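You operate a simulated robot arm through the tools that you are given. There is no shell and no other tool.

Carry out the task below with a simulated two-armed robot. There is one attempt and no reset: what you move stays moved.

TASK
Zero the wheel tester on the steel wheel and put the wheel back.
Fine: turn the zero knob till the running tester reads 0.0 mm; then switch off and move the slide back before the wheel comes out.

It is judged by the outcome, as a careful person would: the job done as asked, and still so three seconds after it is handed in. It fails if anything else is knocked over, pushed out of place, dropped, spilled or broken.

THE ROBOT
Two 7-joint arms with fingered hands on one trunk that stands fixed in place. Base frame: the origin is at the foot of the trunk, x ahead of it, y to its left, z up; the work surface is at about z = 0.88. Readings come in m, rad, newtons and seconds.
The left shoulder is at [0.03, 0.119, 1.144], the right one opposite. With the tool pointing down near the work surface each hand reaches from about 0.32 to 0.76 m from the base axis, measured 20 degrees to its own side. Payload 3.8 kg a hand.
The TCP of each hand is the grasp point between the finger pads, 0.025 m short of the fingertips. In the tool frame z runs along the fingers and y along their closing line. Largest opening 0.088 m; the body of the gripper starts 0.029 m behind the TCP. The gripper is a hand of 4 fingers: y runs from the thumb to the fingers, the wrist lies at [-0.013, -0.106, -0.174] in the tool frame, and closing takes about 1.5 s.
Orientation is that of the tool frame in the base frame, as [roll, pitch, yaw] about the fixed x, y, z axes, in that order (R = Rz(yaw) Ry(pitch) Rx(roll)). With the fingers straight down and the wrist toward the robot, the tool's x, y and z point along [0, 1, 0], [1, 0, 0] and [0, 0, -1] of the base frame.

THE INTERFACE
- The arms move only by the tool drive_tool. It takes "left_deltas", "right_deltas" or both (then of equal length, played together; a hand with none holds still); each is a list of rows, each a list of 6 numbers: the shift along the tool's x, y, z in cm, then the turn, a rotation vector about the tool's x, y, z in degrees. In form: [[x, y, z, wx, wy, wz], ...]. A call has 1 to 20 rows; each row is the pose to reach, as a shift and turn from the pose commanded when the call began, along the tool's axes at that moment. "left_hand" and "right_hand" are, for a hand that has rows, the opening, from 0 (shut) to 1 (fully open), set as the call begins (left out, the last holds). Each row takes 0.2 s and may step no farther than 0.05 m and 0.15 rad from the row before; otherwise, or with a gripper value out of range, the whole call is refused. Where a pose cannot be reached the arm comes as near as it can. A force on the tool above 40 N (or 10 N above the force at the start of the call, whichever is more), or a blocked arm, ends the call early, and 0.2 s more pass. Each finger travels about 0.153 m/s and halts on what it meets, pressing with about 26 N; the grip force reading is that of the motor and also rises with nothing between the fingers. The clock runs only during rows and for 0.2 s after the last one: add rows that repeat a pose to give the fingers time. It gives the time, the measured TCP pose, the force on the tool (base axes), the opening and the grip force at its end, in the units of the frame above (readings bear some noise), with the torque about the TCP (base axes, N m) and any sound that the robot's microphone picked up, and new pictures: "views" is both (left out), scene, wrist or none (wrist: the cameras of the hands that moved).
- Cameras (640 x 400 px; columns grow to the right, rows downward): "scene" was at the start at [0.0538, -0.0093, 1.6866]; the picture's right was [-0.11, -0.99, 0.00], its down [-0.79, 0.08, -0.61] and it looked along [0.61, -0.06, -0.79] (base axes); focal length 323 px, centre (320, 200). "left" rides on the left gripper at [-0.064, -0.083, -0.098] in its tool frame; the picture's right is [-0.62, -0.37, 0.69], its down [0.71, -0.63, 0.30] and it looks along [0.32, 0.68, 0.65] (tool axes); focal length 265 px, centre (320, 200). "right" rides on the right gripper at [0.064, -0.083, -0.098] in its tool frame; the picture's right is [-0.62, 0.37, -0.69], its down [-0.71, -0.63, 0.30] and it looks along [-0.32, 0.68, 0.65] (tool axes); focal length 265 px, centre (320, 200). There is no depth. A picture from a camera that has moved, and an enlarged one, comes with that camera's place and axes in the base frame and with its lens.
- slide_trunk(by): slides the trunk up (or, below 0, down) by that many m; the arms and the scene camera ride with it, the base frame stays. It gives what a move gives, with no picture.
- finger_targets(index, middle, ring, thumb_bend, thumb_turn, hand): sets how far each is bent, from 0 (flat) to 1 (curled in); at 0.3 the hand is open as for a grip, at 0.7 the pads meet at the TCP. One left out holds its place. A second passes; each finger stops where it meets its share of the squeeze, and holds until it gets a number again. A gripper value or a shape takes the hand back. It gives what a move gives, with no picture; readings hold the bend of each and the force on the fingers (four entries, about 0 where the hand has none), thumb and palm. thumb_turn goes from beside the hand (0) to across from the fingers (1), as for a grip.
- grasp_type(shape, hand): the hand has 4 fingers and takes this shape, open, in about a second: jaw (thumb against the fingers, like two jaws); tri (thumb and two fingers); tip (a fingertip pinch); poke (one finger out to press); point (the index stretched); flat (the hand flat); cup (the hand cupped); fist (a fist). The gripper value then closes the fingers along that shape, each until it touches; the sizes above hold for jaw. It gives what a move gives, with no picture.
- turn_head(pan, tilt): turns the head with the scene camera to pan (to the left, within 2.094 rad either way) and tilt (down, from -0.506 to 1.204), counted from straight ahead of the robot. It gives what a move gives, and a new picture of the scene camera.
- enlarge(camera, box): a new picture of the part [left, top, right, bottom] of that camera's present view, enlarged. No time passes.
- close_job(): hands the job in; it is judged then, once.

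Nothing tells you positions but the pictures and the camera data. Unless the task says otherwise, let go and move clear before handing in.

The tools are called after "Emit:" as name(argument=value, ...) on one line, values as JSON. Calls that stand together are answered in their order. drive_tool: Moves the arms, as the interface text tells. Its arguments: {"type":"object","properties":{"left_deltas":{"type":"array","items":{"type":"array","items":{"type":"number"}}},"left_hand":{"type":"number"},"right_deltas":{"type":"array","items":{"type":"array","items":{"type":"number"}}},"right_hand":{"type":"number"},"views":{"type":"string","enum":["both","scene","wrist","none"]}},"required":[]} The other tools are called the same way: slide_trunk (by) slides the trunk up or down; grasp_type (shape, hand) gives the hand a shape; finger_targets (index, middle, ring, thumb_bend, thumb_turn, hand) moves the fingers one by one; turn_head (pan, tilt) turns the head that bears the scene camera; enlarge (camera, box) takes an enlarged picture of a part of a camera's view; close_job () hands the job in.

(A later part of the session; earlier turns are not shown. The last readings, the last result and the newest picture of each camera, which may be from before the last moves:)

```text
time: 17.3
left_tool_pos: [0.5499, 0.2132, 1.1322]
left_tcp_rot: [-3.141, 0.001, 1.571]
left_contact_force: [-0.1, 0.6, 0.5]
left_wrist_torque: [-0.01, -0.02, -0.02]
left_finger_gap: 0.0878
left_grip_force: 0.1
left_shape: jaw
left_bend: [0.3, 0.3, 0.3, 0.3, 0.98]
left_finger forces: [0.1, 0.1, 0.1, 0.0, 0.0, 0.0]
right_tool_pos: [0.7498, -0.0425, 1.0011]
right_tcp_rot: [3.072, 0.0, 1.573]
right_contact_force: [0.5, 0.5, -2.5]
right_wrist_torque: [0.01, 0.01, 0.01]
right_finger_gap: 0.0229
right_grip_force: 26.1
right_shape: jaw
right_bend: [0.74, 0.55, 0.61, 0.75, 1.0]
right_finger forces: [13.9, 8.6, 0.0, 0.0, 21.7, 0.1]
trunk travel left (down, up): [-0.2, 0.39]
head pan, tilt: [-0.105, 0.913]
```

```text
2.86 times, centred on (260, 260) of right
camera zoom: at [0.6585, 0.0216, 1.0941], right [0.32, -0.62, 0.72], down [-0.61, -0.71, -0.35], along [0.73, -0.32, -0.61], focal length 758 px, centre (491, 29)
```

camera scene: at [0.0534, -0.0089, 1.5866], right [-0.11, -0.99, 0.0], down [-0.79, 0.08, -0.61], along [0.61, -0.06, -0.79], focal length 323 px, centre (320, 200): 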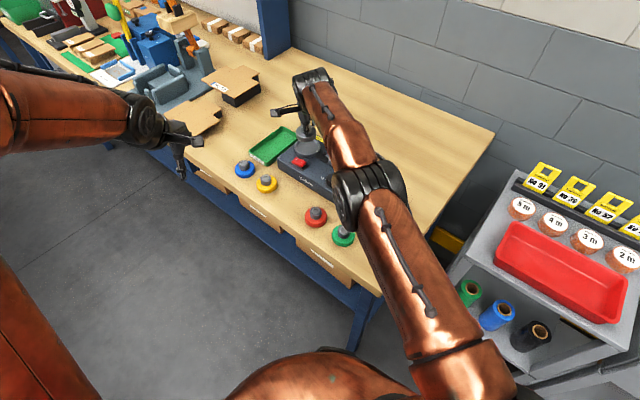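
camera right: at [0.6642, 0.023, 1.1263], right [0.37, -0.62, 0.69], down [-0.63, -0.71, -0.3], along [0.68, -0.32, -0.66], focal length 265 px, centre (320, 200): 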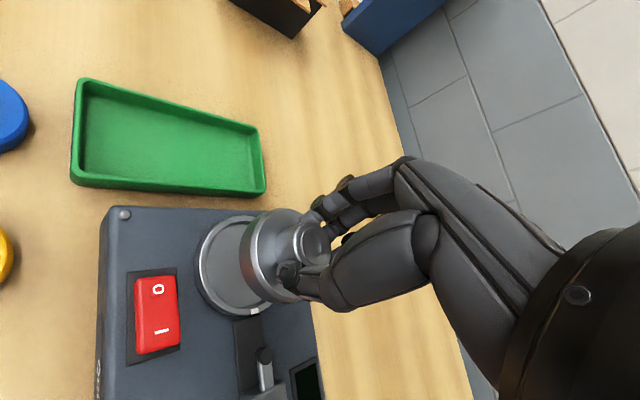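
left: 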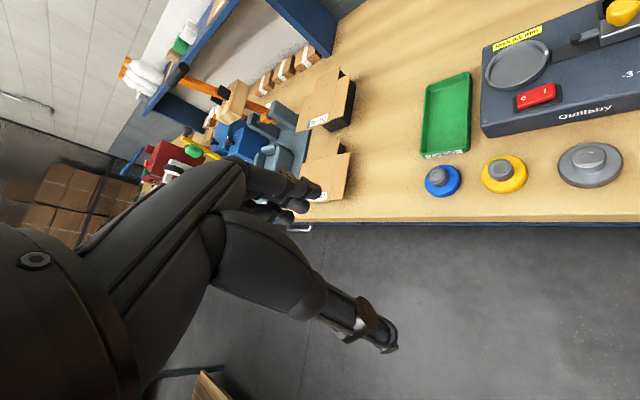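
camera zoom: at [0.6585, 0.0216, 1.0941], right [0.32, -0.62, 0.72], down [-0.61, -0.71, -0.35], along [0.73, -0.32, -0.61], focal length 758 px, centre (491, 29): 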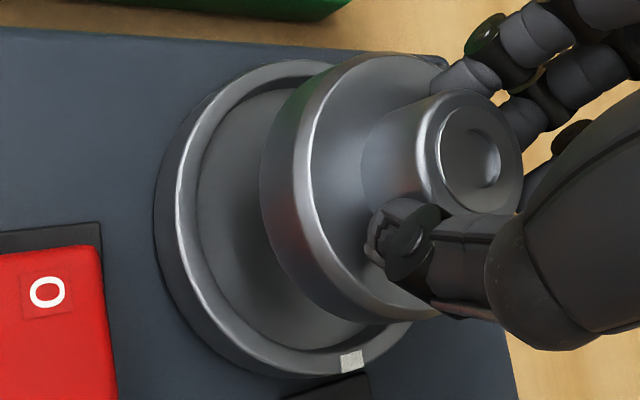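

No reach limit now, and the wheel lines up in depth with only about 1.3 mm to go to the right. I'll lower straight down until the wheel is just above the rim.

Emit:
drive_tool(right_deltas=[[-0.07, -0.03, 0.4, 0, 0, 0], [-0.13, -0.06, 0.9, 0, 0, 0], [-0.13, -0.09, 1.3, 0, 0, 0], [-0.13, -0.09, 1.3, 0, 0, 0]], right_hand=0, views="none")

Emit:
enlarge(camera="scene", box=[284, 120, 334, 170])

Emit:
enlarge(camera="right", box=[180, 190, 340, 330])

```text
time: 18.3
left_tool_pos: [0.5501, 0.2131, 1.1316]
left_tcp_rot: [-3.14, 0.001, 1.571]
left_contact_force: [0.3, -0.2, -0.3]
left_wrist_torque: [-0.01, 0.0, 0.02]
left_finger_gap: 0.0875
left_grip_force: 0.1
left_shape: jaw
left_bend: [0.3, 0.3, 0.3, 0.3, 0.98]
left_finger forces: [0.0, 0.1, 0.0, 0.0, 0.1, 0.0]
right_tool_pos: [0.7496, -0.0455, 0.987]
right_tcp_rot: [3.072, 0.0, 1.572]
right_contact_force: [-0.8, -0.3, -3.3]
right_wrist_torque: [-0.03, 0.04, -0.01]
right_finger_gap: 0.0234
right_grip_force: 26.1
right_shape: jaw
right_bend: [0.74, 0.55, 0.61, 0.75, 1.0]
right_finger forces: [13.9, 8.7, 0.0, 0.0, 21.8, 0.1]
trunk travel left (down, up): [-0.2, 0.39]
head pan, tilt: [-0.105, 0.913]
```

```text
8.00 times, centred on (309, 145) of scene
camera zoom: at [0.0543, -0.0092, 1.5866], right [-0.11, -0.99, 0.0], down [-0.79, 0.08, -0.61], along [0.61, -0.06, -0.79], focal length 2583 px, centre (408, 640)
```

zoom: 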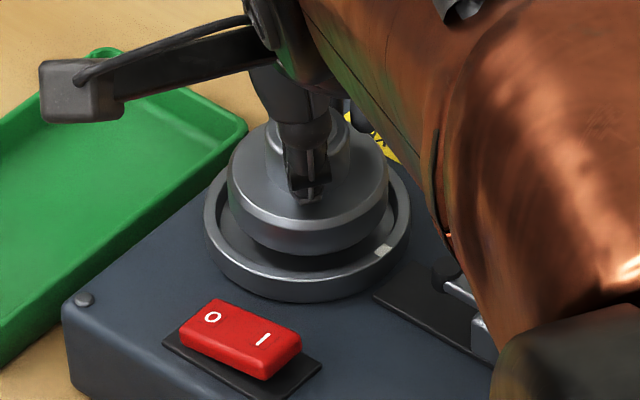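

```text
2.86 times, centred on (260, 260) of right
camera zoom: at [0.6584, 0.0201, 1.0806], right [0.32, -0.62, 0.72], down [-0.61, -0.71, -0.35], along [0.73, -0.32, -0.6], focal length 758 px, centre (491, 29)
```

zoom: 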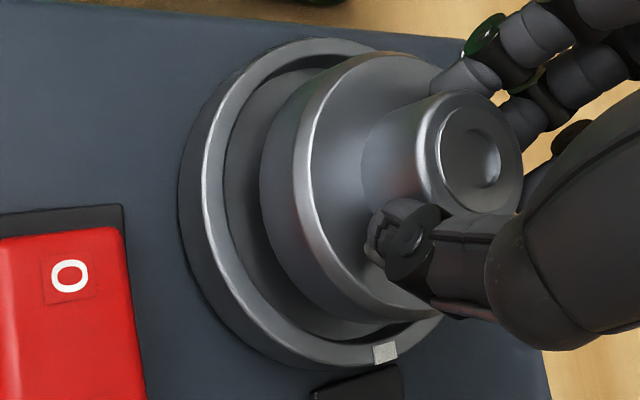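

The wheel is centred laterally over the cup and consistent in depth within about 1 mm. I'll lower it into the cup in small steps.

Emit:
drive_tool(right_deltas=[[0.06, -0.02, 0.25, 0, 0, 0], [0.06, -0.035, 0.5, 0, 0, 0], [0.06, -0.05, 0.75, 0, 0, 0], [0.06, -0.05, 0.75, 0, 0, 0]], right_hand=0, views="none")

Emit:
enlarge(camera="scene", box=[284, 120, 334, 170])

Emit:
enlarge(camera="right", box=[180, 190, 340, 330])

```text
time: 19.3
left_tool_pos: [0.5507, 0.2129, 1.1323]
left_tcp_rot: [3.141, 0.0, 1.571]
left_contact_force: [-1.1, -1.0, 1.0]
left_wrist_torque: [0.0, 0.0, -0.01]
left_finger_gap: 0.0876
left_grip_force: 0.1
left_shape: jaw
left_bend: [0.3, 0.3, 0.3, 0.3, 0.98]
left_finger forces: [0.0, 0.0, 0.0, 0.1, 0.0, 0.1]
right_tool_pos: [0.7487, -0.0424, 0.9797]
right_tcp_rot: [3.074, -0.002, 1.57]
right_contact_force: [-0.9, 0.3, -2.8]
right_wrist_torque: [0.01, 0.03, 0.05]
right_finger_gap: 0.0229
right_grip_force: 25.9
right_shape: jaw
right_bend: [0.74, 0.55, 0.61, 0.75, 1.0]
right_finger forces: [13.9, 8.6, 0.0, 0.0, 21.7, 0.0]
trunk travel left (down, up): [-0.2, 0.39]
head pan, tilt: [-0.105, 0.913]
```

```text
8.00 times, centred on (309, 145) of scene
camera zoom: at [0.0543, -0.0092, 1.5866], right [-0.11, -0.99, 0.0], down [-0.79, 0.08, -0.61], along [0.61, -0.06, -0.79], focal length 2583 px, centre (408, 640)
```

zoom: 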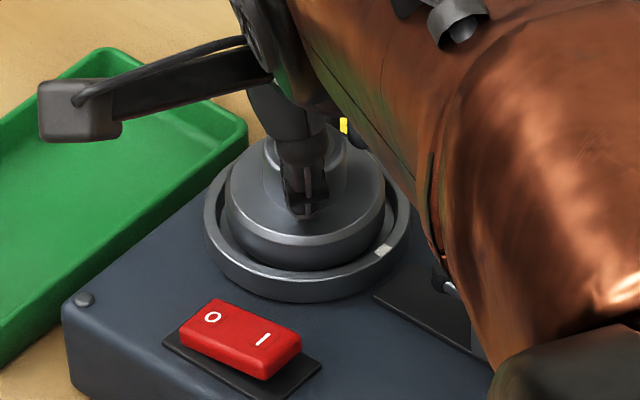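

```text
2.86 times, centred on (260, 260) of right
camera zoom: at [0.6583, 0.0214, 1.0733], right [0.32, -0.62, 0.72], down [-0.61, -0.71, -0.35], along [0.73, -0.32, -0.61], focal length 758 px, centre (491, 29)
```

zoom: 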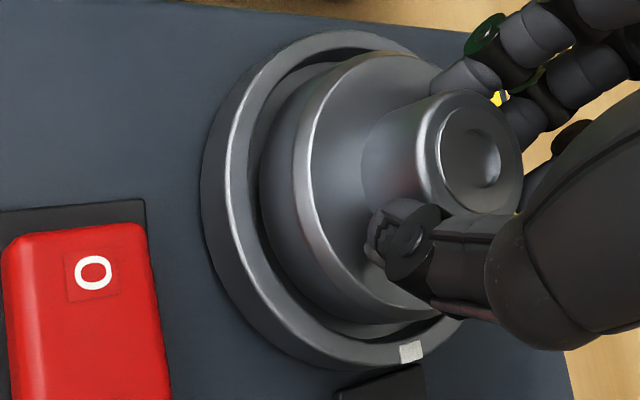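

The wheel is about level with the rim top and inside it, roughly 1 mm left of centre. I'll correct and continue down, watching the force.

Emit:
drive_tool(right_deltas=[[-0.09, 0, 0.05, 0, 0, 0], [-0.09, -0.02, 0.25, 0, 0, 0], [-0.09, -0.03, 0.45, 0, 0, 0], [-0.09, -0.03, 0.45, 0, 0, 0]], right_hand=0, views="none")

Emit:
enlarge(camera="scene", box=[284, 120, 334, 170])

Emit:
enlarge(camera="right", box=[180, 190, 340, 330])

```text
time: 20.3
left_tool_pos: [0.5513, 0.2132, 1.1314]
left_tcp_rot: [-3.141, 0.001, 1.571]
left_contact_force: [0.5, -0.2, -0.6]
left_wrist_torque: [-0.01, -0.01, 0.0]
left_finger_gap: 0.0878
left_grip_force: 0.0
left_shape: jaw
left_bend: [0.3, 0.3, 0.3, 0.3, 0.98]
left_finger forces: [0.0, 0.0, 0.0, 0.1, 0.1, 0.1]
right_tool_pos: [0.7498, -0.0442, 0.9767]
right_tcp_rot: [3.07, -0.001, 1.571]
right_contact_force: [1.7, 0.0, 1.3]
right_wrist_torque: [0.01, 0.04, -0.01]
right_finger_gap: 0.0233
right_grip_force: 26.4
right_shape: jaw
right_bend: [0.74, 0.55, 0.61, 0.76, 1.0]
right_finger forces: [15.4, 9.8, 0.0, 0.0, 23.0, 0.1]
trunk travel left (down, up): [-0.2, 0.39]
head pan, tilt: [-0.105, 0.913]
```

```text
8.00 times, centred on (309, 145) of scene
camera zoom: at [0.0539, -0.009, 1.5866], right [-0.11, -0.99, 0.0], down [-0.79, 0.08, -0.61], along [0.61, -0.06, -0.79], focal length 2583 px, centre (408, 640)
```

zoom: 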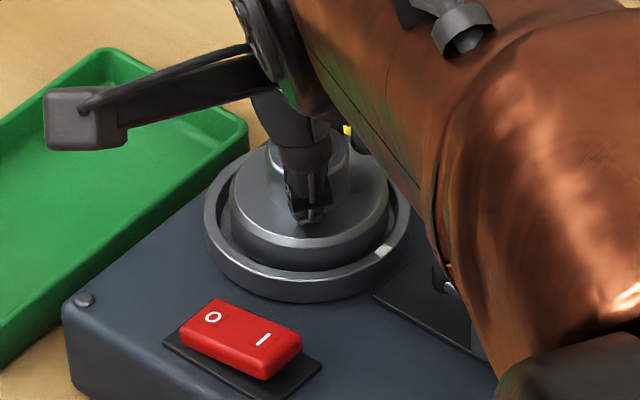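

```text
2.86 times, centred on (260, 260) of right
camera zoom: at [0.6585, 0.0202, 1.07], right [0.32, -0.62, 0.72], down [-0.61, -0.71, -0.35], along [0.73, -0.32, -0.6], focal length 758 px, centre (491, 29)
```

zoom: 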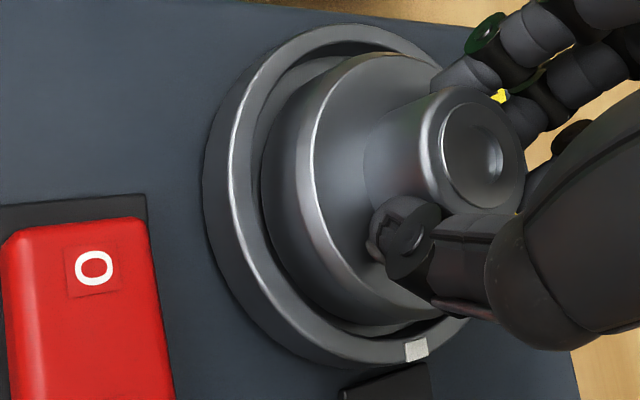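

The weight is now taken and there is light contact. I'll zoom in more to see whether the wheel is inside the cup or resting on its edge.

Emit:
enlarge(camera="scene", box=[296, 134, 324, 160])

Emit:
enlarge(camera="right", box=[220, 190, 300, 320])

```text
15.38 times, centred on (310, 147) of scene
camera zoom: at [0.0539, -0.009, 1.5866], right [-0.11, -0.99, 0.0], down [-0.79, 0.08, -0.61], along [0.61, -0.06, -0.79], focal length 4968 px, centre (474, 1015)
```

zoom: 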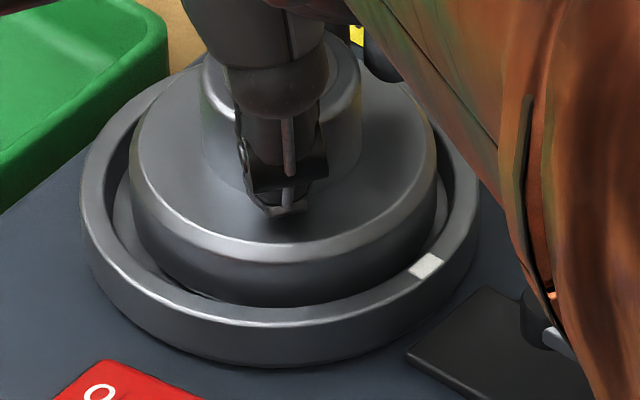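

```text
3.08 times, centred on (260, 255) of right
camera zoom: at [0.6585, 0.0202, 1.07], right [0.32, -0.62, 0.72], down [-0.61, -0.71, -0.35], along [0.73, -0.32, -0.6], focal length 817 px, centre (505, 31)
```

zoom: 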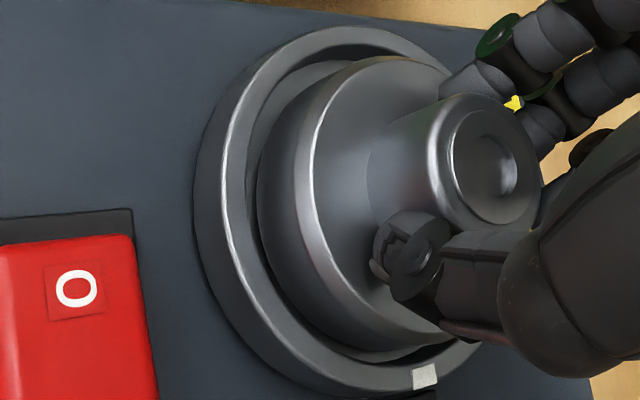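

The wheel's lower edge is inside the cup, with its near side on the floor and the far side a few mm up from the 4° tilt. I'll open the fingers gently so it settles flat.

Emit:
drive_tool(right_deltas=[[0, 0, 0, 0, 0, 0], [0, 0, 0, 0, 0, 0], [0, 0, 0, 0, 0, 0], [0, 0, 0, 0, 0, 0]], right_hand=0.6, views="none")

Emit:
enlarge(camera="scene", box=[296, 134, 324, 160])

Emit:
enlarge(camera="right", box=[180, 170, 380, 330])

```text
time: 21.3
left_tool_pos: [0.5504, 0.2129, 1.1314]
left_tcp_rot: [-3.141, 0.001, 1.572]
left_contact_force: [0.2, -0.1, -0.9]
left_wrist_torque: [-0.05, 0.0, -0.03]
left_finger_gap: 0.0875
left_grip_force: 0.0
left_shape: jaw
left_bend: [0.3, 0.3, 0.3, 0.3, 0.98]
left_finger forces: [0.1, 0.0, 0.0, 0.1, 0.1, 0.1]
right_tool_pos: [0.7494, -0.0439, 0.9764]
right_tcp_rot: [3.073, -0.002, 1.57]
right_contact_force: [0.2, -0.4, -0.5]
right_wrist_torque: [-0.01, -0.02, 0.01]
right_finger_gap: 0.0526
right_grip_force: 0.1
right_shape: jaw
right_bend: [0.29, 0.41, 0.37, 0.65, 1.0]
right_finger forces: [0.1, 0.0, 0.1, 0.0, 0.0, 0.0]
trunk travel left (down, up): [-0.2, 0.39]
head pan, tilt: [-0.105, 0.913]
```

```text
15.38 times, centred on (310, 147) of scene
camera zoom: at [0.0539, -0.0092, 1.5866], right [-0.11, -0.99, 0.0], down [-0.79, 0.08, -0.61], along [0.61, -0.06, -0.79], focal length 4968 px, centre (474, 1015)
```

zoom: 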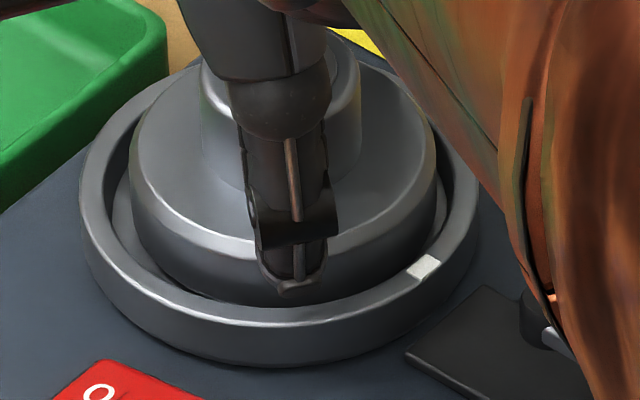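

```text
2.50 times, centred on (280, 250) of right
camera zoom: at [0.6582, 0.0201, 1.0693], right [0.32, -0.62, 0.72], down [-0.61, -0.71, -0.35], along [0.73, -0.32, -0.6], focal length 664 px, centre (420, 75)
```

zoom: 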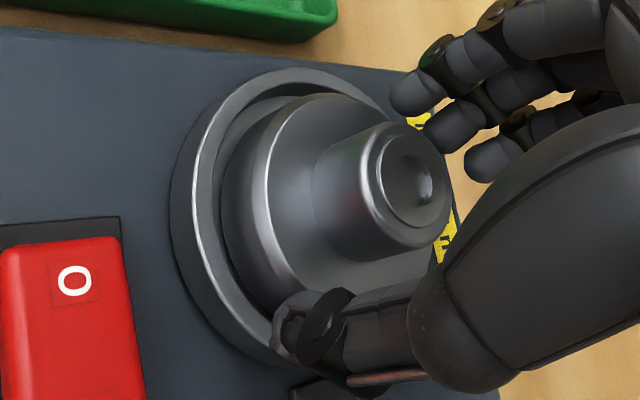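

The wheel dropped into the cup and the fingers are clear of the hub. I'll raise the hand straight up and back to look at the wheel and the controls.

Emit:
drive_tool(right_deltas=[[0, 0.07, -1, 0, 0, 0], [0, 0.2, -3, 0, 0, 0], [0, 0.4, -6, 0, 0, 0], [0, -1, -9, 2, 0, 0], [0, -5, -11, 4, 0, 0], [0, -9, -12, 4, 0, 0], [0, -13, -12, 4, 0, 0], [-3, -16, -12, 4, 0, 0], [-6, -18, -12, 4, 0, 0]], right_hand=0.6, views="both")

Emit:
enlarge(camera="scene", box=[270, 110, 350, 180])

Emit:
enlarge(camera="right", box=[160, 60, 400, 260])

```text
time: 23.3
left_tool_pos: [0.549, 0.2121, 1.132]
left_tcp_rot: [3.141, 0.001, 1.57]
left_contact_force: [-0.9, -0.8, 0.5]
left_wrist_torque: [0.03, 0.01, 0.01]
left_finger_gap: 0.0874
left_grip_force: 0.0
left_shape: jaw
left_bend: [0.3, 0.3, 0.3, 0.3, 0.98]
left_finger forces: [0.0, 0.1, 0.0, 0.0, 0.1, 0.1]
right_tool_pos: [0.5615, -0.1028, 1.0829]
right_tcp_rot: [3.139, 0.002, 1.57]
right_contact_force: [0.2, -1.0, -0.3]
right_wrist_torque: [0.01, 0.0, 0.0]
right_finger_gap: 0.0523
right_grip_force: 0.0
right_shape: jaw
right_bend: [0.29, 0.41, 0.37, 0.65, 1.0]
right_finger forces: [0.0, 0.0, 0.1, 0.0, 0.0, 0.0]
trunk travel left (down, up): [-0.2, 0.39]
head pan, tilt: [-0.105, 0.913]
camera scene: at [0.0533, -0.0098, 1.5866], right [-0.11, -0.99, 0.0], down [-0.79, 0.08, -0.61], along [0.61, -0.06, -0.79], focal length 323 px, centre (320, 200)
camera right: at [0.4775, -0.0388, 1.1818], right [0.37, -0.62, 0.69], down [-0.63, -0.71, -0.31], along [0.68, -0.32, -0.65], focal length 265 px, centre (320, 200)
```

scene: 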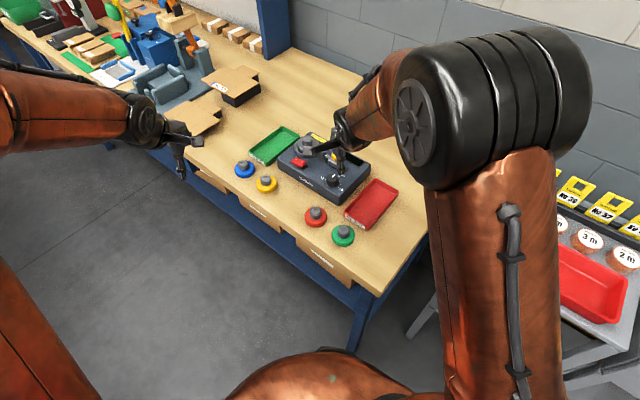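
right: 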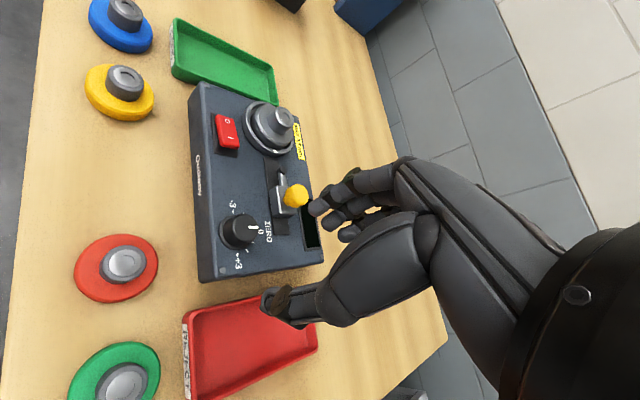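

```text
5.71 times, centred on (310, 145) of scene
camera zoom: at [0.0533, -0.0098, 1.5866], right [-0.11, -0.99, 0.0], down [-0.79, 0.08, -0.61], along [0.61, -0.06, -0.79], focal length 1845 px, centre (377, 514)
```

zoom: 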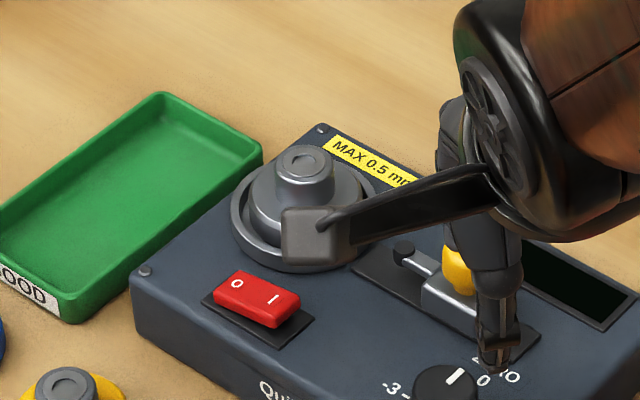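

```text
2.00 times, centred on (280, 160) of right
camera zoom: at [0.4775, -0.0388, 1.1818], right [0.37, -0.62, 0.69], down [-0.63, -0.71, -0.31], along [0.68, -0.32, -0.65], focal length 531 px, centre (400, 280)
```

zoom: 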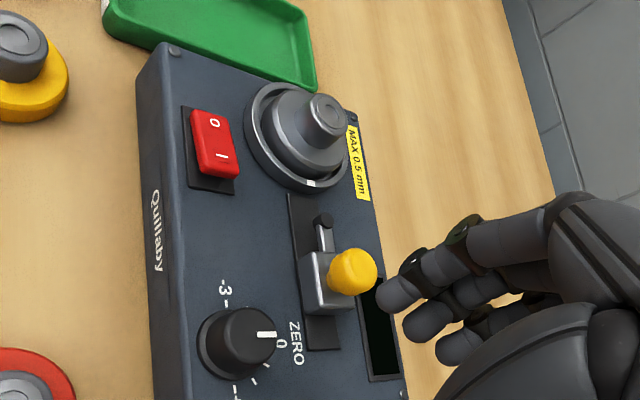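

The steel wheel sits flat in the nest, and I place the yellow slide knob at about (0.685, -0.119, 0.957). Next I'll turn the hand about 46° so its closing line runs along the slide, and hover over the knob.

Emit:
drive_tool(right_deltas=[[-0.3, 2, 0, 0, 0, -8], [-0.6, 4, 0, 0, 0, -16], [-0.9, 6.5, 0, 0, 0, -24], [-1.2, 9, 0, 0, 0, -32], [-1.4, 11, 1.5, 0, 0, -40], [-1.6, 12.3, 3.5, 0, 0, -46], [-1.6, 12.3, 5, 0, 0, -46], [-1.6, 12.3, 5, 0, 0, -46]], right_hand=0.6, views="both")

Emit:
enlarge(camera="right", box=[160, 130, 400, 330])

Emit:
enlarge(camera="scene", box=[270, 110, 370, 210])

```text
time: 25.1
left_tool_pos: [0.5508, 0.2136, 1.1325]
left_tcp_rot: [-3.141, 0.001, 1.57]
left_contact_force: [0.8, 0.1, 0.7]
left_wrist_torque: [0.03, -0.04, 0.04]
left_finger_gap: 0.0875
left_grip_force: 0.1
left_shape: jaw
left_bend: [0.3, 0.3, 0.3, 0.3, 0.98]
left_finger forces: [0.0, 0.0, 0.0, 0.1, 0.0, 0.1]
right_tool_pos: [0.6862, -0.1194, 1.0329]
right_tcp_rot: [-3.141, 0.001, 2.375]
right_contact_force: [-0.3, 0.8, 0.0]
right_wrist_torque: [0.03, 0.01, -0.01]
right_finger_gap: 0.0523
right_grip_force: 0.1
right_shape: jaw
right_bend: [0.29, 0.41, 0.37, 0.65, 1.0]
right_finger forces: [0.0, 0.0, 0.0, 0.0, 0.0, 0.0]
trunk travel left (down, up): [-0.2, 0.39]
head pan, tilt: [-0.105, 0.913]
camera scene: at [0.054, -0.0093, 1.5866], right [-0.11, -0.99, 0.0], down [-0.79, 0.08, -0.61], along [0.61, -0.06, -0.79], focal length 323 px, centre (320, 200)
camera right: at [0.5809, -0.1352, 1.1325], right [0.7, -0.17, 0.69], down [0.08, -0.95, -0.3], along [0.71, 0.27, -0.65], focal length 265 px, centre (320, 200)
```

scene: 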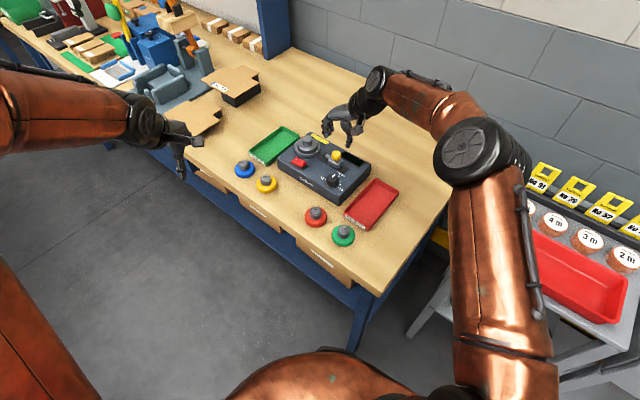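
right: 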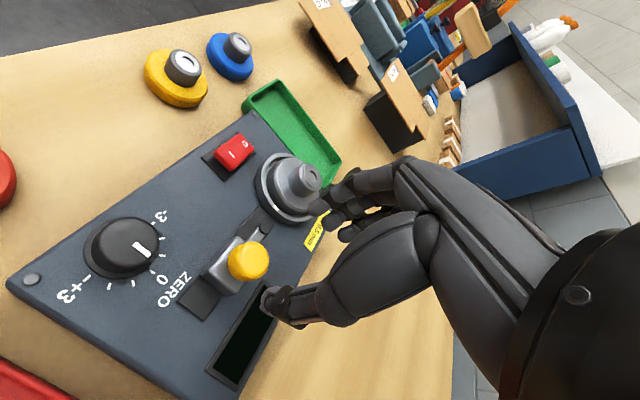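

```text
2.00 times, centred on (280, 230) of right
camera zoom: at [0.5809, -0.1352, 1.1325], right [0.7, -0.17, 0.69], down [0.08, -0.95, -0.3], along [0.71, 0.27, -0.65], focal length 531 px, centre (400, 140)
```

zoom: 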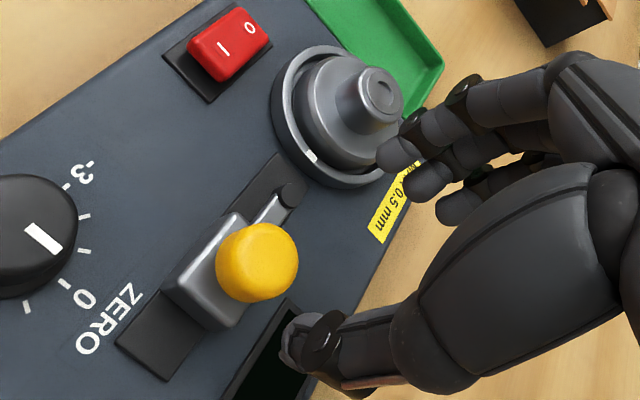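

```text
4.00 times, centred on (320, 160) of scene
camera zoom: at [0.054, -0.0093, 1.5866], right [-0.11, -0.99, 0.0], down [-0.79, 0.08, -0.61], along [0.61, -0.06, -0.79], focal length 1292 px, centre (320, 360)
```

zoom: 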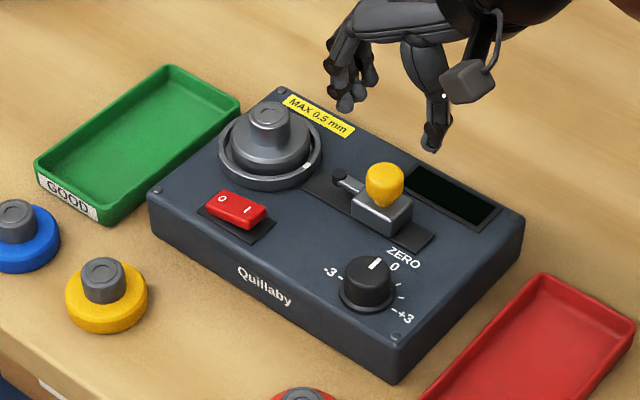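

The knob is almost exactly below the hand. I'll shift 2 mm and descend around it.

Emit:
drive_tool(right_deltas=[[0.2, 0, 1.5, 0, 0, 0], [0.25, 0, 3, 0, 0, 0], [0.25, 0, 4.5, 0, 0, 0], [0.25, 0, 5.5, 0, 0, 0], [0.25, 0, 5.5, 0, 0, 0]], right_hand=0.6, views="none")

Emit:
enlarge(camera="right", box=[180, 150, 380, 330])

Emit:
enlarge(camera="scene", box=[280, 110, 370, 190])

```text
time: 26.3
left_tool_pos: [0.5506, 0.2135, 1.1319]
left_tcp_rot: [-3.14, 0.0, 1.571]
left_contact_force: [0.8, -0.8, -0.1]
left_wrist_torque: [0.0, -0.01, -0.01]
left_finger_gap: 0.0878
left_grip_force: 0.0
left_shape: jaw
left_bend: [0.3, 0.3, 0.3, 0.3, 0.98]
left_finger forces: [0.0, 0.0, 0.1, 0.1, 0.0, 0.0]
right_tool_pos: [0.6817, -0.1189, 0.978]
right_tcp_rot: [-3.141, 0.0, 2.374]
right_contact_force: [-0.7, 0.8, 0.4]
right_wrist_torque: [0.0, 0.01, 0.02]
right_finger_gap: 0.0523
right_grip_force: 0.0
right_shape: jaw
right_bend: [0.29, 0.41, 0.37, 0.65, 1.0]
right_finger forces: [0.0, 0.0, 0.1, 0.1, 0.1, 0.0]
trunk travel left (down, up): [-0.2, 0.39]
head pan, tilt: [-0.105, 0.913]
```

```text
2.22 times, centred on (280, 240) of right
camera zoom: at [0.5768, -0.1341, 1.0773], right [0.7, -0.17, 0.69], down [0.08, -0.95, -0.3], along [0.71, 0.27, -0.65], focal length 590 px, centre (409, 111)
```

zoom: 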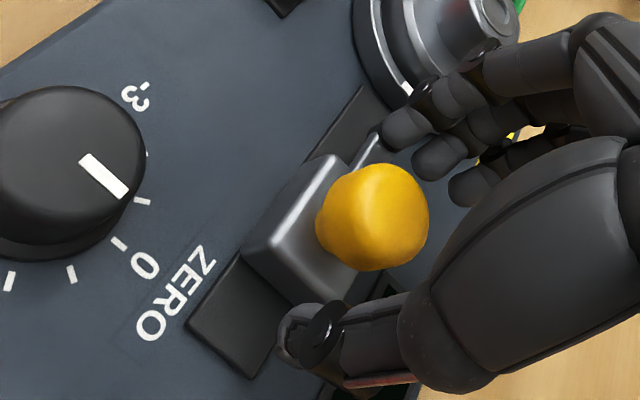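

```text
5.00 times, centred on (325, 150) of scene
camera zoom: at [0.0538, -0.0092, 1.5866], right [-0.11, -0.99, 0.0], down [-0.79, 0.08, -0.61], along [0.61, -0.06, -0.79], focal length 1615 px, centre (295, 450)
```

zoom: 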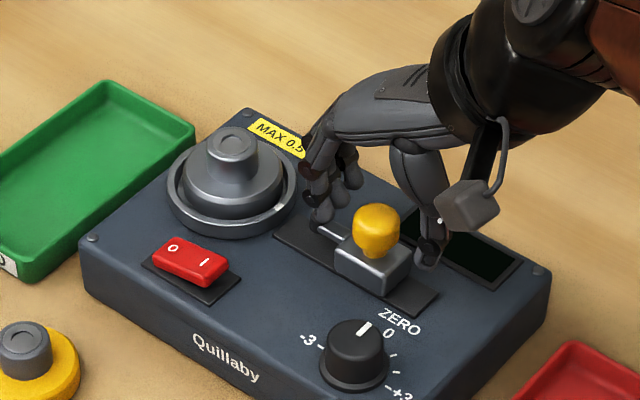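

The hand straddles the yellow knob. I'll close on it.

Emit:
drive_tool(right_deltas=[[0, 0, 0, 0, 0, 0], [0, 0, 0, 0, 0, 0], [0, 0, 0, 0, 0, 0], [0, 0, 0, 0, 0, 0], [0, 0, 0, 0, 0, 0]], right_hand=0.1, views="none")

Emit:
enlarge(camera="right", box=[180, 150, 380, 330])

Emit:
enlarge(camera="scene", box=[280, 110, 370, 190])

```text
time: 27.5
left_tool_pos: [0.5507, 0.2132, 1.1321]
left_tcp_rot: [-3.142, 0.0, 1.57]
left_contact_force: [0.0, -0.3, 0.1]
left_wrist_torque: [0.0, -0.02, 0.01]
left_finger_gap: 0.0878
left_grip_force: 0.0
left_shape: jaw
left_bend: [0.3, 0.3, 0.3, 0.3, 0.98]
left_finger forces: [0.0, 0.1, 0.0, 0.0, 0.1, 0.0]
right_tool_pos: [0.681, -0.1194, 0.9781]
right_tcp_rot: [3.141, -0.001, 2.372]
right_contact_force: [0.2, -1.5, 0.6]
right_wrist_torque: [-0.03, -0.02, -0.02]
right_finger_gap: 0.0131
right_grip_force: 26.4
right_shape: jaw
right_bend: [0.72, 0.61, 0.69, 0.73, 1.0]
right_finger forces: [17.1, 6.8, 0.0, 0.0, 25.1, 0.0]
trunk travel left (down, up): [-0.2, 0.39]
head pan, tilt: [-0.105, 0.913]
```

```text
2.22 times, centred on (280, 240) of right
camera zoom: at [0.5769, -0.1344, 1.0775], right [0.7, -0.17, 0.69], down [0.08, -0.95, -0.3], along [0.71, 0.27, -0.65], focal length 590 px, centre (409, 111)
```

zoom: 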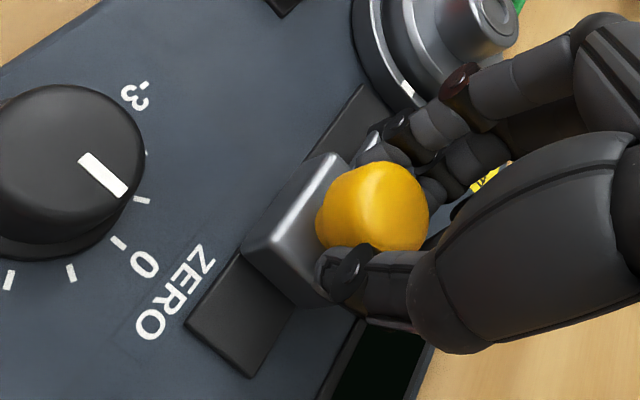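

```text
5.00 times, centred on (325, 150) of scene
camera zoom: at [0.0538, -0.0096, 1.5866], right [-0.11, -0.99, 0.0], down [-0.79, 0.08, -0.61], along [0.61, -0.06, -0.79], focal length 1615 px, centre (295, 450)
```

zoom: 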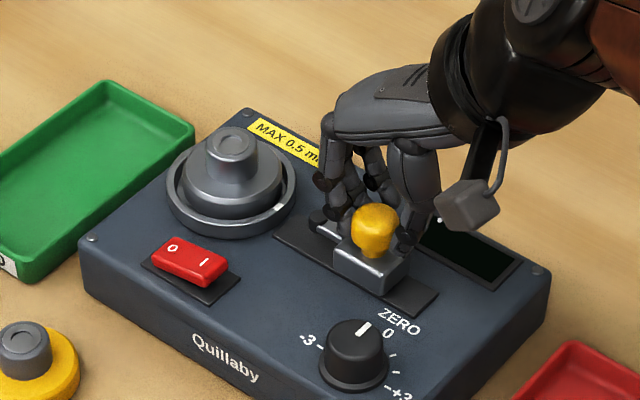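

The knob is gripped. I'll slide it toward the wheel in small steps, watching the force.

Emit:
drive_tool(right_deltas=[[0, 0.3, 0, 0, 0, 0], [0, 0.7, 0, 0, 0, 0], [0, 1.1, 0, 0, 0, 0], [0, 1.5, 0, 0, 0, 0], [0, 1.5, 0, 0, 0, 0]], right_hand=0.1, views="none")

Emit:
enlarge(camera="right", box=[180, 130, 380, 310])

Emit:
enlarge(camera="scene", box=[280, 110, 370, 190])

```text
time: 28.7
left_tool_pos: [0.5505, 0.214, 1.132]
left_tcp_rot: [3.141, 0.0, 1.569]
left_contact_force: [-0.5, -0.8, -0.3]
left_wrist_torque: [0.03, 0.0, 0.0]
left_finger_gap: 0.0877
left_grip_force: 0.1
left_shape: jaw
left_bend: [0.3, 0.3, 0.3, 0.3, 0.98]
left_finger forces: [0.0, 0.0, 0.0, 0.1, 0.1, 0.1]
right_tool_pos: [0.6934, -0.1087, 0.9779]
right_tcp_rot: [3.141, 0.0, 2.371]
right_contact_force: [2.7, -2.3, -1.3]
right_wrist_torque: [-0.03, -0.04, -0.06]
right_finger_gap: 0.0129
right_grip_force: 25.8
right_shape: jaw
right_bend: [0.72, 0.61, 0.69, 0.73, 1.0]
right_finger forces: [16.9, 9.4, 0.0, 0.1, 24.7, 0.0]
trunk travel left (down, up): [-0.2, 0.39]
head pan, tilt: [-0.105, 0.913]
```

```text
2.22 times, centred on (280, 220) of right
camera zoom: at [0.5878, -0.1228, 1.0774], right [0.7, -0.17, 0.69], down [0.08, -0.95, -0.3], along [0.71, 0.27, -0.65], focal length 590 px, centre (409, 156)
```

zoom: 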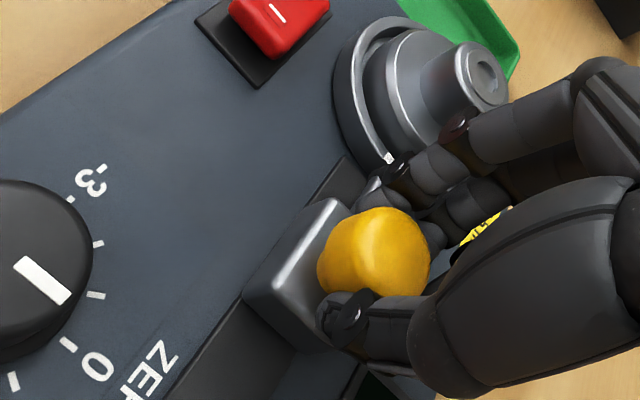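

```text
5.00 times, centred on (325, 150) of scene
camera zoom: at [0.0543, -0.0097, 1.5866], right [-0.11, -0.99, 0.0], down [-0.79, 0.08, -0.61], along [0.61, -0.06, -0.79], focal length 1615 px, centre (295, 450)
```

zoom: 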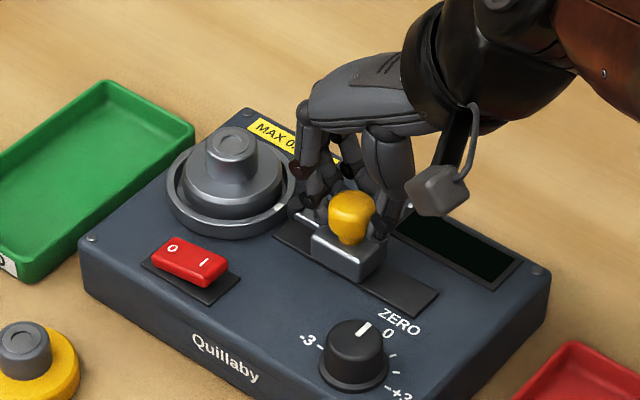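

The slide moves freely with the hand. I'll continue gently toward contact with the wheel.

Emit:
drive_tool(right_deltas=[[-0.04, 0.3, 0, 0, 0, 0], [-0.05, 0.6, 0, 0, 0, 0], [-0.06, 0.8, 0, 0, 0, 0], [-0.06, 1.0, 0, 0, 0, 0], [-0.06, 1.0, 0, 0, 0, 0]], right_hand=0.1, views="none")

Emit:
enlarge(camera="right", box=[180, 130, 380, 310])

Emit:
enlarge(camera="scene", box=[290, 115, 350, 170])

```text
time: 29.9
left_tool_pos: [0.5509, 0.2131, 1.1319]
left_tcp_rot: [-3.141, 0.0, 1.571]
left_contact_force: [0.5, 1.1, -0.6]
left_wrist_torque: [0.01, -0.02, 0.02]
left_finger_gap: 0.0877
left_grip_force: 0.1
left_shape: jaw
left_bend: [0.3, 0.3, 0.3, 0.3, 0.98]
left_finger forces: [0.0, 0.1, 0.0, 0.0, 0.0, 0.0]
right_tool_pos: [0.6993, -0.0999, 0.9778]
right_tcp_rot: [3.14, 0.001, 2.374]
right_contact_force: [3.8, -1.6, 2.6]
right_wrist_torque: [0.02, -0.11, -0.05]
right_finger_gap: 0.0131
right_grip_force: 26.4
right_shape: jaw
right_bend: [0.72, 0.61, 0.69, 0.73, 1.0]
right_finger forces: [17.5, 10.3, 0.0, 0.0, 24.6, 0.0]
trunk travel left (down, up): [-0.2, 0.39]
head pan, tilt: [-0.105, 0.913]
```

```text
2.22 times, centred on (280, 220) of right
camera zoom: at [0.5953, -0.115, 1.0773], right [0.7, -0.17, 0.69], down [0.08, -0.95, -0.3], along [0.71, 0.27, -0.65], focal length 590 px, centre (409, 156)
```

zoom: 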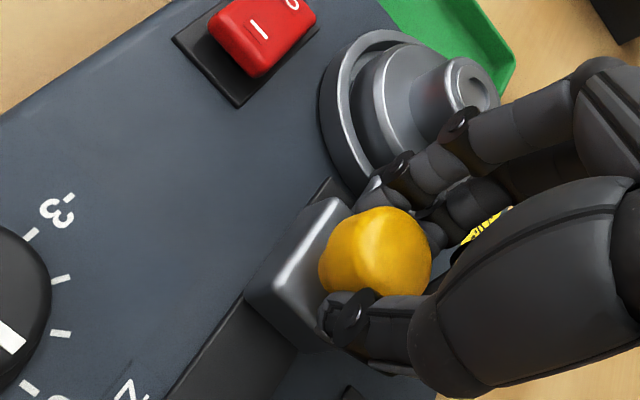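

```text
7.27 times, centred on (320, 142) of scene
camera zoom: at [0.0542, -0.0095, 1.5866], right [-0.11, -0.99, 0.0], down [-0.79, 0.08, -0.61], along [0.61, -0.06, -0.79], focal length 2348 px, centre (320, 618)
```

zoom: 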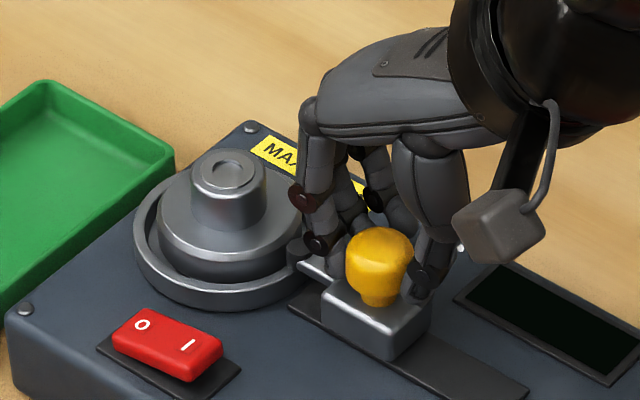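

The tip is now right next to the wheel, with little resistance so far. I'll continue in 1–2 mm steps.

Emit:
drive_tool(right_deltas=[[-0.04, 0.15, 0, 0, 0, 0], [-0.05, 0.3, 0, 0, 0, 0], [-0.05, 0.4, 0, 0, 0, 0], [-0.05, 0.5, 0, 0, 0, 0], [-0.05, 0.5, 0, 0, 0, 0]], right_hand=0.1, views="none")

Emit:
enlarge(camera="scene", box=[290, 115, 350, 170])

```text
time: 31.1
left_tool_pos: [0.55, 0.2115, 1.1322]
left_tcp_rot: [3.14, -0.001, 1.571]
left_contact_force: [-0.7, 0.0, -0.3]
left_wrist_torque: [-0.01, 0.03, 0.01]
left_finger_gap: 0.0876
left_grip_force: 0.0
left_shape: jaw
left_bend: [0.3, 0.3, 0.3, 0.3, 0.98]
left_finger forces: [0.0, 0.1, 0.1, 0.1, 0.0, 0.0]
right_tool_pos: [0.7033, -0.0993, 0.9779]
right_tcp_rot: [-3.14, 0.0, 2.372]
right_contact_force: [-4.6, -3.9, 1.4]
right_wrist_torque: [-0.03, 0.06, -0.03]
right_finger_gap: 0.013
right_grip_force: 25.8
right_shape: jaw
right_bend: [0.72, 0.62, 0.69, 0.73, 1.0]
right_finger forces: [16.0, 6.4, 0.0, 0.1, 28.5, 0.0]
trunk travel left (down, up): [-0.2, 0.39]
head pan, tilt: [-0.105, 0.913]
```

```text
7.27 times, centred on (320, 142) of scene
camera zoom: at [0.0528, -0.0101, 1.5866], right [-0.11, -0.99, 0.0], down [-0.79, 0.08, -0.61], along [0.61, -0.06, -0.79], focal length 2348 px, centre (320, 618)
```

zoom: 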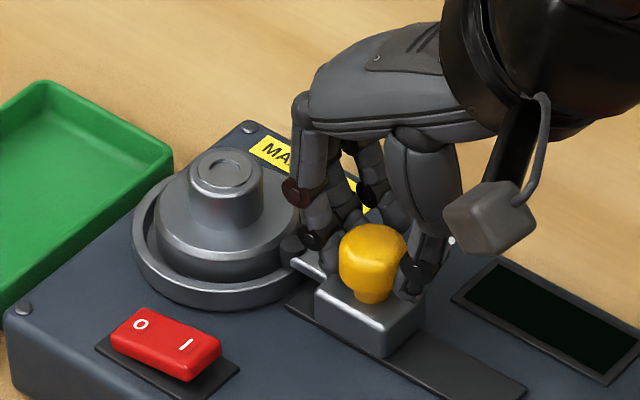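

There is resistance of about 6 N along the slide now, so the probe has met the wheel or the stop. I'll nudge 1.5 mm more to confirm it's a firm stop.

Emit:
drive_tool(right_deltas=[[0, 0.1, 0, 0, 0, 0], [0, 0.15, 0, 0, 0, 0], [0, 0.15, 0, 0, 0, 0]], right_hand=0.1, views="none")

Emit:
enlarge(camera="scene", box=[290, 115, 350, 170])

Emit:
enlarge(camera="right", box=[200, 100, 400, 280])

```text
time: 31.9
left_tool_pos: [0.5489, 0.2116, 1.1323]
left_tcp_rot: [3.139, -0.003, 1.571]
left_contact_force: [0.3, 0.3, -0.3]
left_wrist_torque: [-0.01, 0.0, 0.02]
left_finger_gap: 0.0875
left_grip_force: 0.2
left_shape: jaw
left_bend: [0.3, 0.3, 0.3, 0.3, 0.98]
left_finger forces: [0.0, 0.0, 0.1, 0.0, 0.0, 0.1]
right_tool_pos: [0.7037, -0.0982, 0.9795]
right_tcp_rot: [3.142, 0.001, 2.375]
right_contact_force: [-7.9, -7.2, 0.9]
right_wrist_torque: [-0.15, 0.18, 0.0]
right_finger_gap: 0.0133
right_grip_force: 26.5
right_shape: jaw
right_bend: [0.72, 0.62, 0.69, 0.72, 1.0]
right_finger forces: [14.5, 5.8, 0.1, 0.1, 30.7, 0.0]
trunk travel left (down, up): [-0.2, 0.39]
head pan, tilt: [-0.105, 0.913]
```

```text
7.27 times, centred on (320, 142) of scene
camera zoom: at [0.0524, -0.0106, 1.5866], right [-0.11, -0.99, 0.0], down [-0.79, 0.08, -0.61], along [0.61, -0.06, -0.79], focal length 2348 px, centre (320, 618)
```

zoom: 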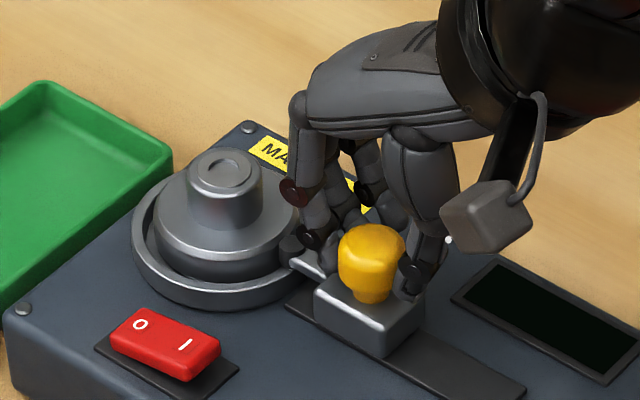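

```text
2.22 times, centred on (300, 190) of right
camera zoom: at [0.5989, -0.1127, 1.0773], right [0.7, -0.17, 0.69], down [0.08, -0.95, -0.3], along [0.71, 0.27, -0.65], focal length 590 px, centre (364, 222)
```

zoom: 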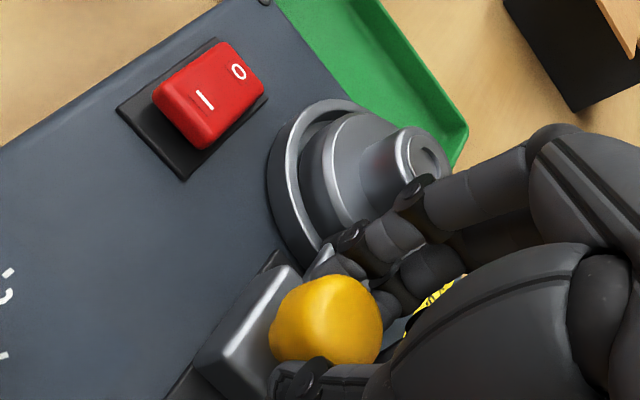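

That is a firm stop at about 11 N with the wheel unmoved, so the probe is engaged. I'll relax the push, open the fingers and lift off.

Emit:
drive_tool(right_deltas=[[0, -0.2, 0, 0, 0, 0], [0, -0.3, 0, 0, 0, 0], [0, -0.3, 0, 0, 0, 0]], right_hand=0.1, views="none")

Emit:
drive_tool(right_deltas=[[0, 0, 0, 0, 0, 0], [0, 0, 0, 0, 0, 0], [0, 0, 0, 0, 0, 0], [0, 0, 0, 0, 0, 0]], right_hand=0.5, views="none")

Emit:
enlarge(camera="scene", box=[290, 115, 350, 170])

Emit:
enlarge(camera="right", box=[200, 130, 400, 310])

```text
time: 32.7
left_tool_pos: [0.551, 0.2119, 1.1324]
left_tcp_rot: [-3.141, 0.002, 1.571]
left_contact_force: [-0.3, 0.3, 0.9]
left_wrist_torque: [-0.03, -0.01, 0.02]
left_finger_gap: 0.0875
left_grip_force: 0.1
left_shape: jaw
left_bend: [0.3, 0.3, 0.3, 0.3, 0.98]
left_finger forces: [0.0, 0.0, 0.0, 0.0, 0.1, 0.1]
right_tool_pos: [0.7024, -0.0985, 0.9785]
right_tcp_rot: [-3.141, 0.0, 2.374]
right_contact_force: [-1.6, -2.8, -0.6]
right_wrist_torque: [-0.05, 0.03, -0.02]
right_finger_gap: 0.0131
right_grip_force: 26.1
right_shape: jaw
right_bend: [0.72, 0.62, 0.69, 0.73, 1.0]
right_finger forces: [17.1, 7.7, 0.0, 0.1, 27.1, 0.0]
trunk travel left (down, up): [-0.2, 0.39]
head pan, tilt: [-0.105, 0.913]
```

```text
time: 33.7
left_tool_pos: [0.5516, 0.2129, 1.131]
left_tcp_rot: [-3.142, 0.001, 1.571]
left_contact_force: [-1.0, 0.0, -0.1]
left_wrist_torque: [0.01, -0.02, 0.03]
left_finger_gap: 0.0877
left_grip_force: 0.0
left_shape: jaw
left_bend: [0.3, 0.3, 0.3, 0.3, 0.98]
left_finger forces: [0.1, 0.0, 0.1, 0.0, 0.0, 0.0]
right_tool_pos: [0.7025, -0.0978, 0.9785]
right_tcp_rot: [3.141, 0.0, 2.373]
right_contact_force: [-0.3, -0.5, -0.4]
right_wrist_torque: [0.02, -0.01, 0.0]
right_finger_gap: 0.0434
right_grip_force: 0.0
right_shape: jaw
right_bend: [0.74, 0.45, 0.41, 0.7, 1.0]
right_finger forces: [0.0, 0.1, 0.0, 0.1, 0.0, 0.0]
trunk travel left (down, up): [-0.2, 0.39]
head pan, tilt: [-0.105, 0.913]
```

```text
7.27 times, centred on (320, 142) of scene
camera zoom: at [0.0539, -0.0091, 1.5866], right [-0.11, -0.99, 0.0], down [-0.79, 0.08, -0.61], along [0.61, -0.06, -0.79], focal length 2348 px, centre (320, 618)
```

zoom: 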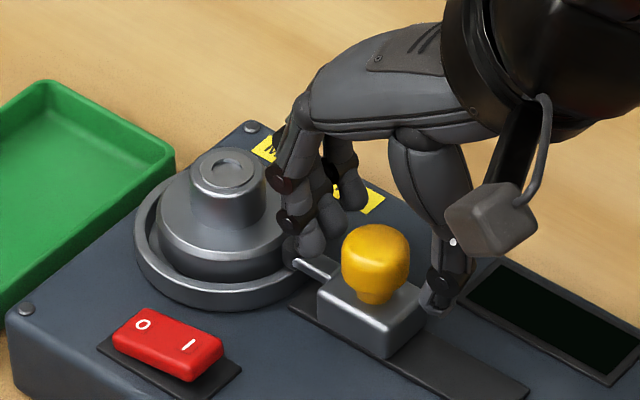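

```text
2.22 times, centred on (300, 220) of right
camera zoom: at [0.5981, -0.1128, 1.0774], right [0.7, -0.17, 0.69], down [0.08, -0.95, -0.3], along [0.71, 0.27, -0.65], focal length 590 px, centre (364, 156)
```

zoom: 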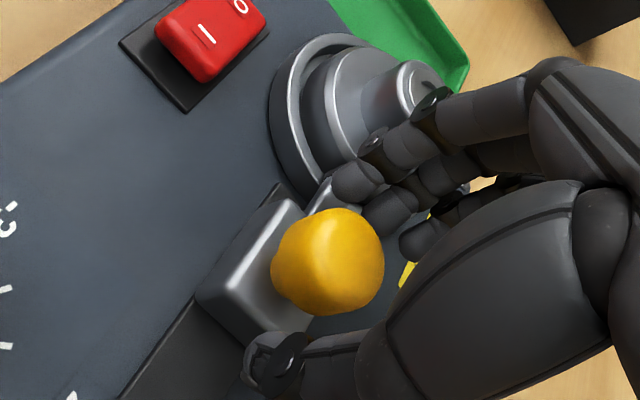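

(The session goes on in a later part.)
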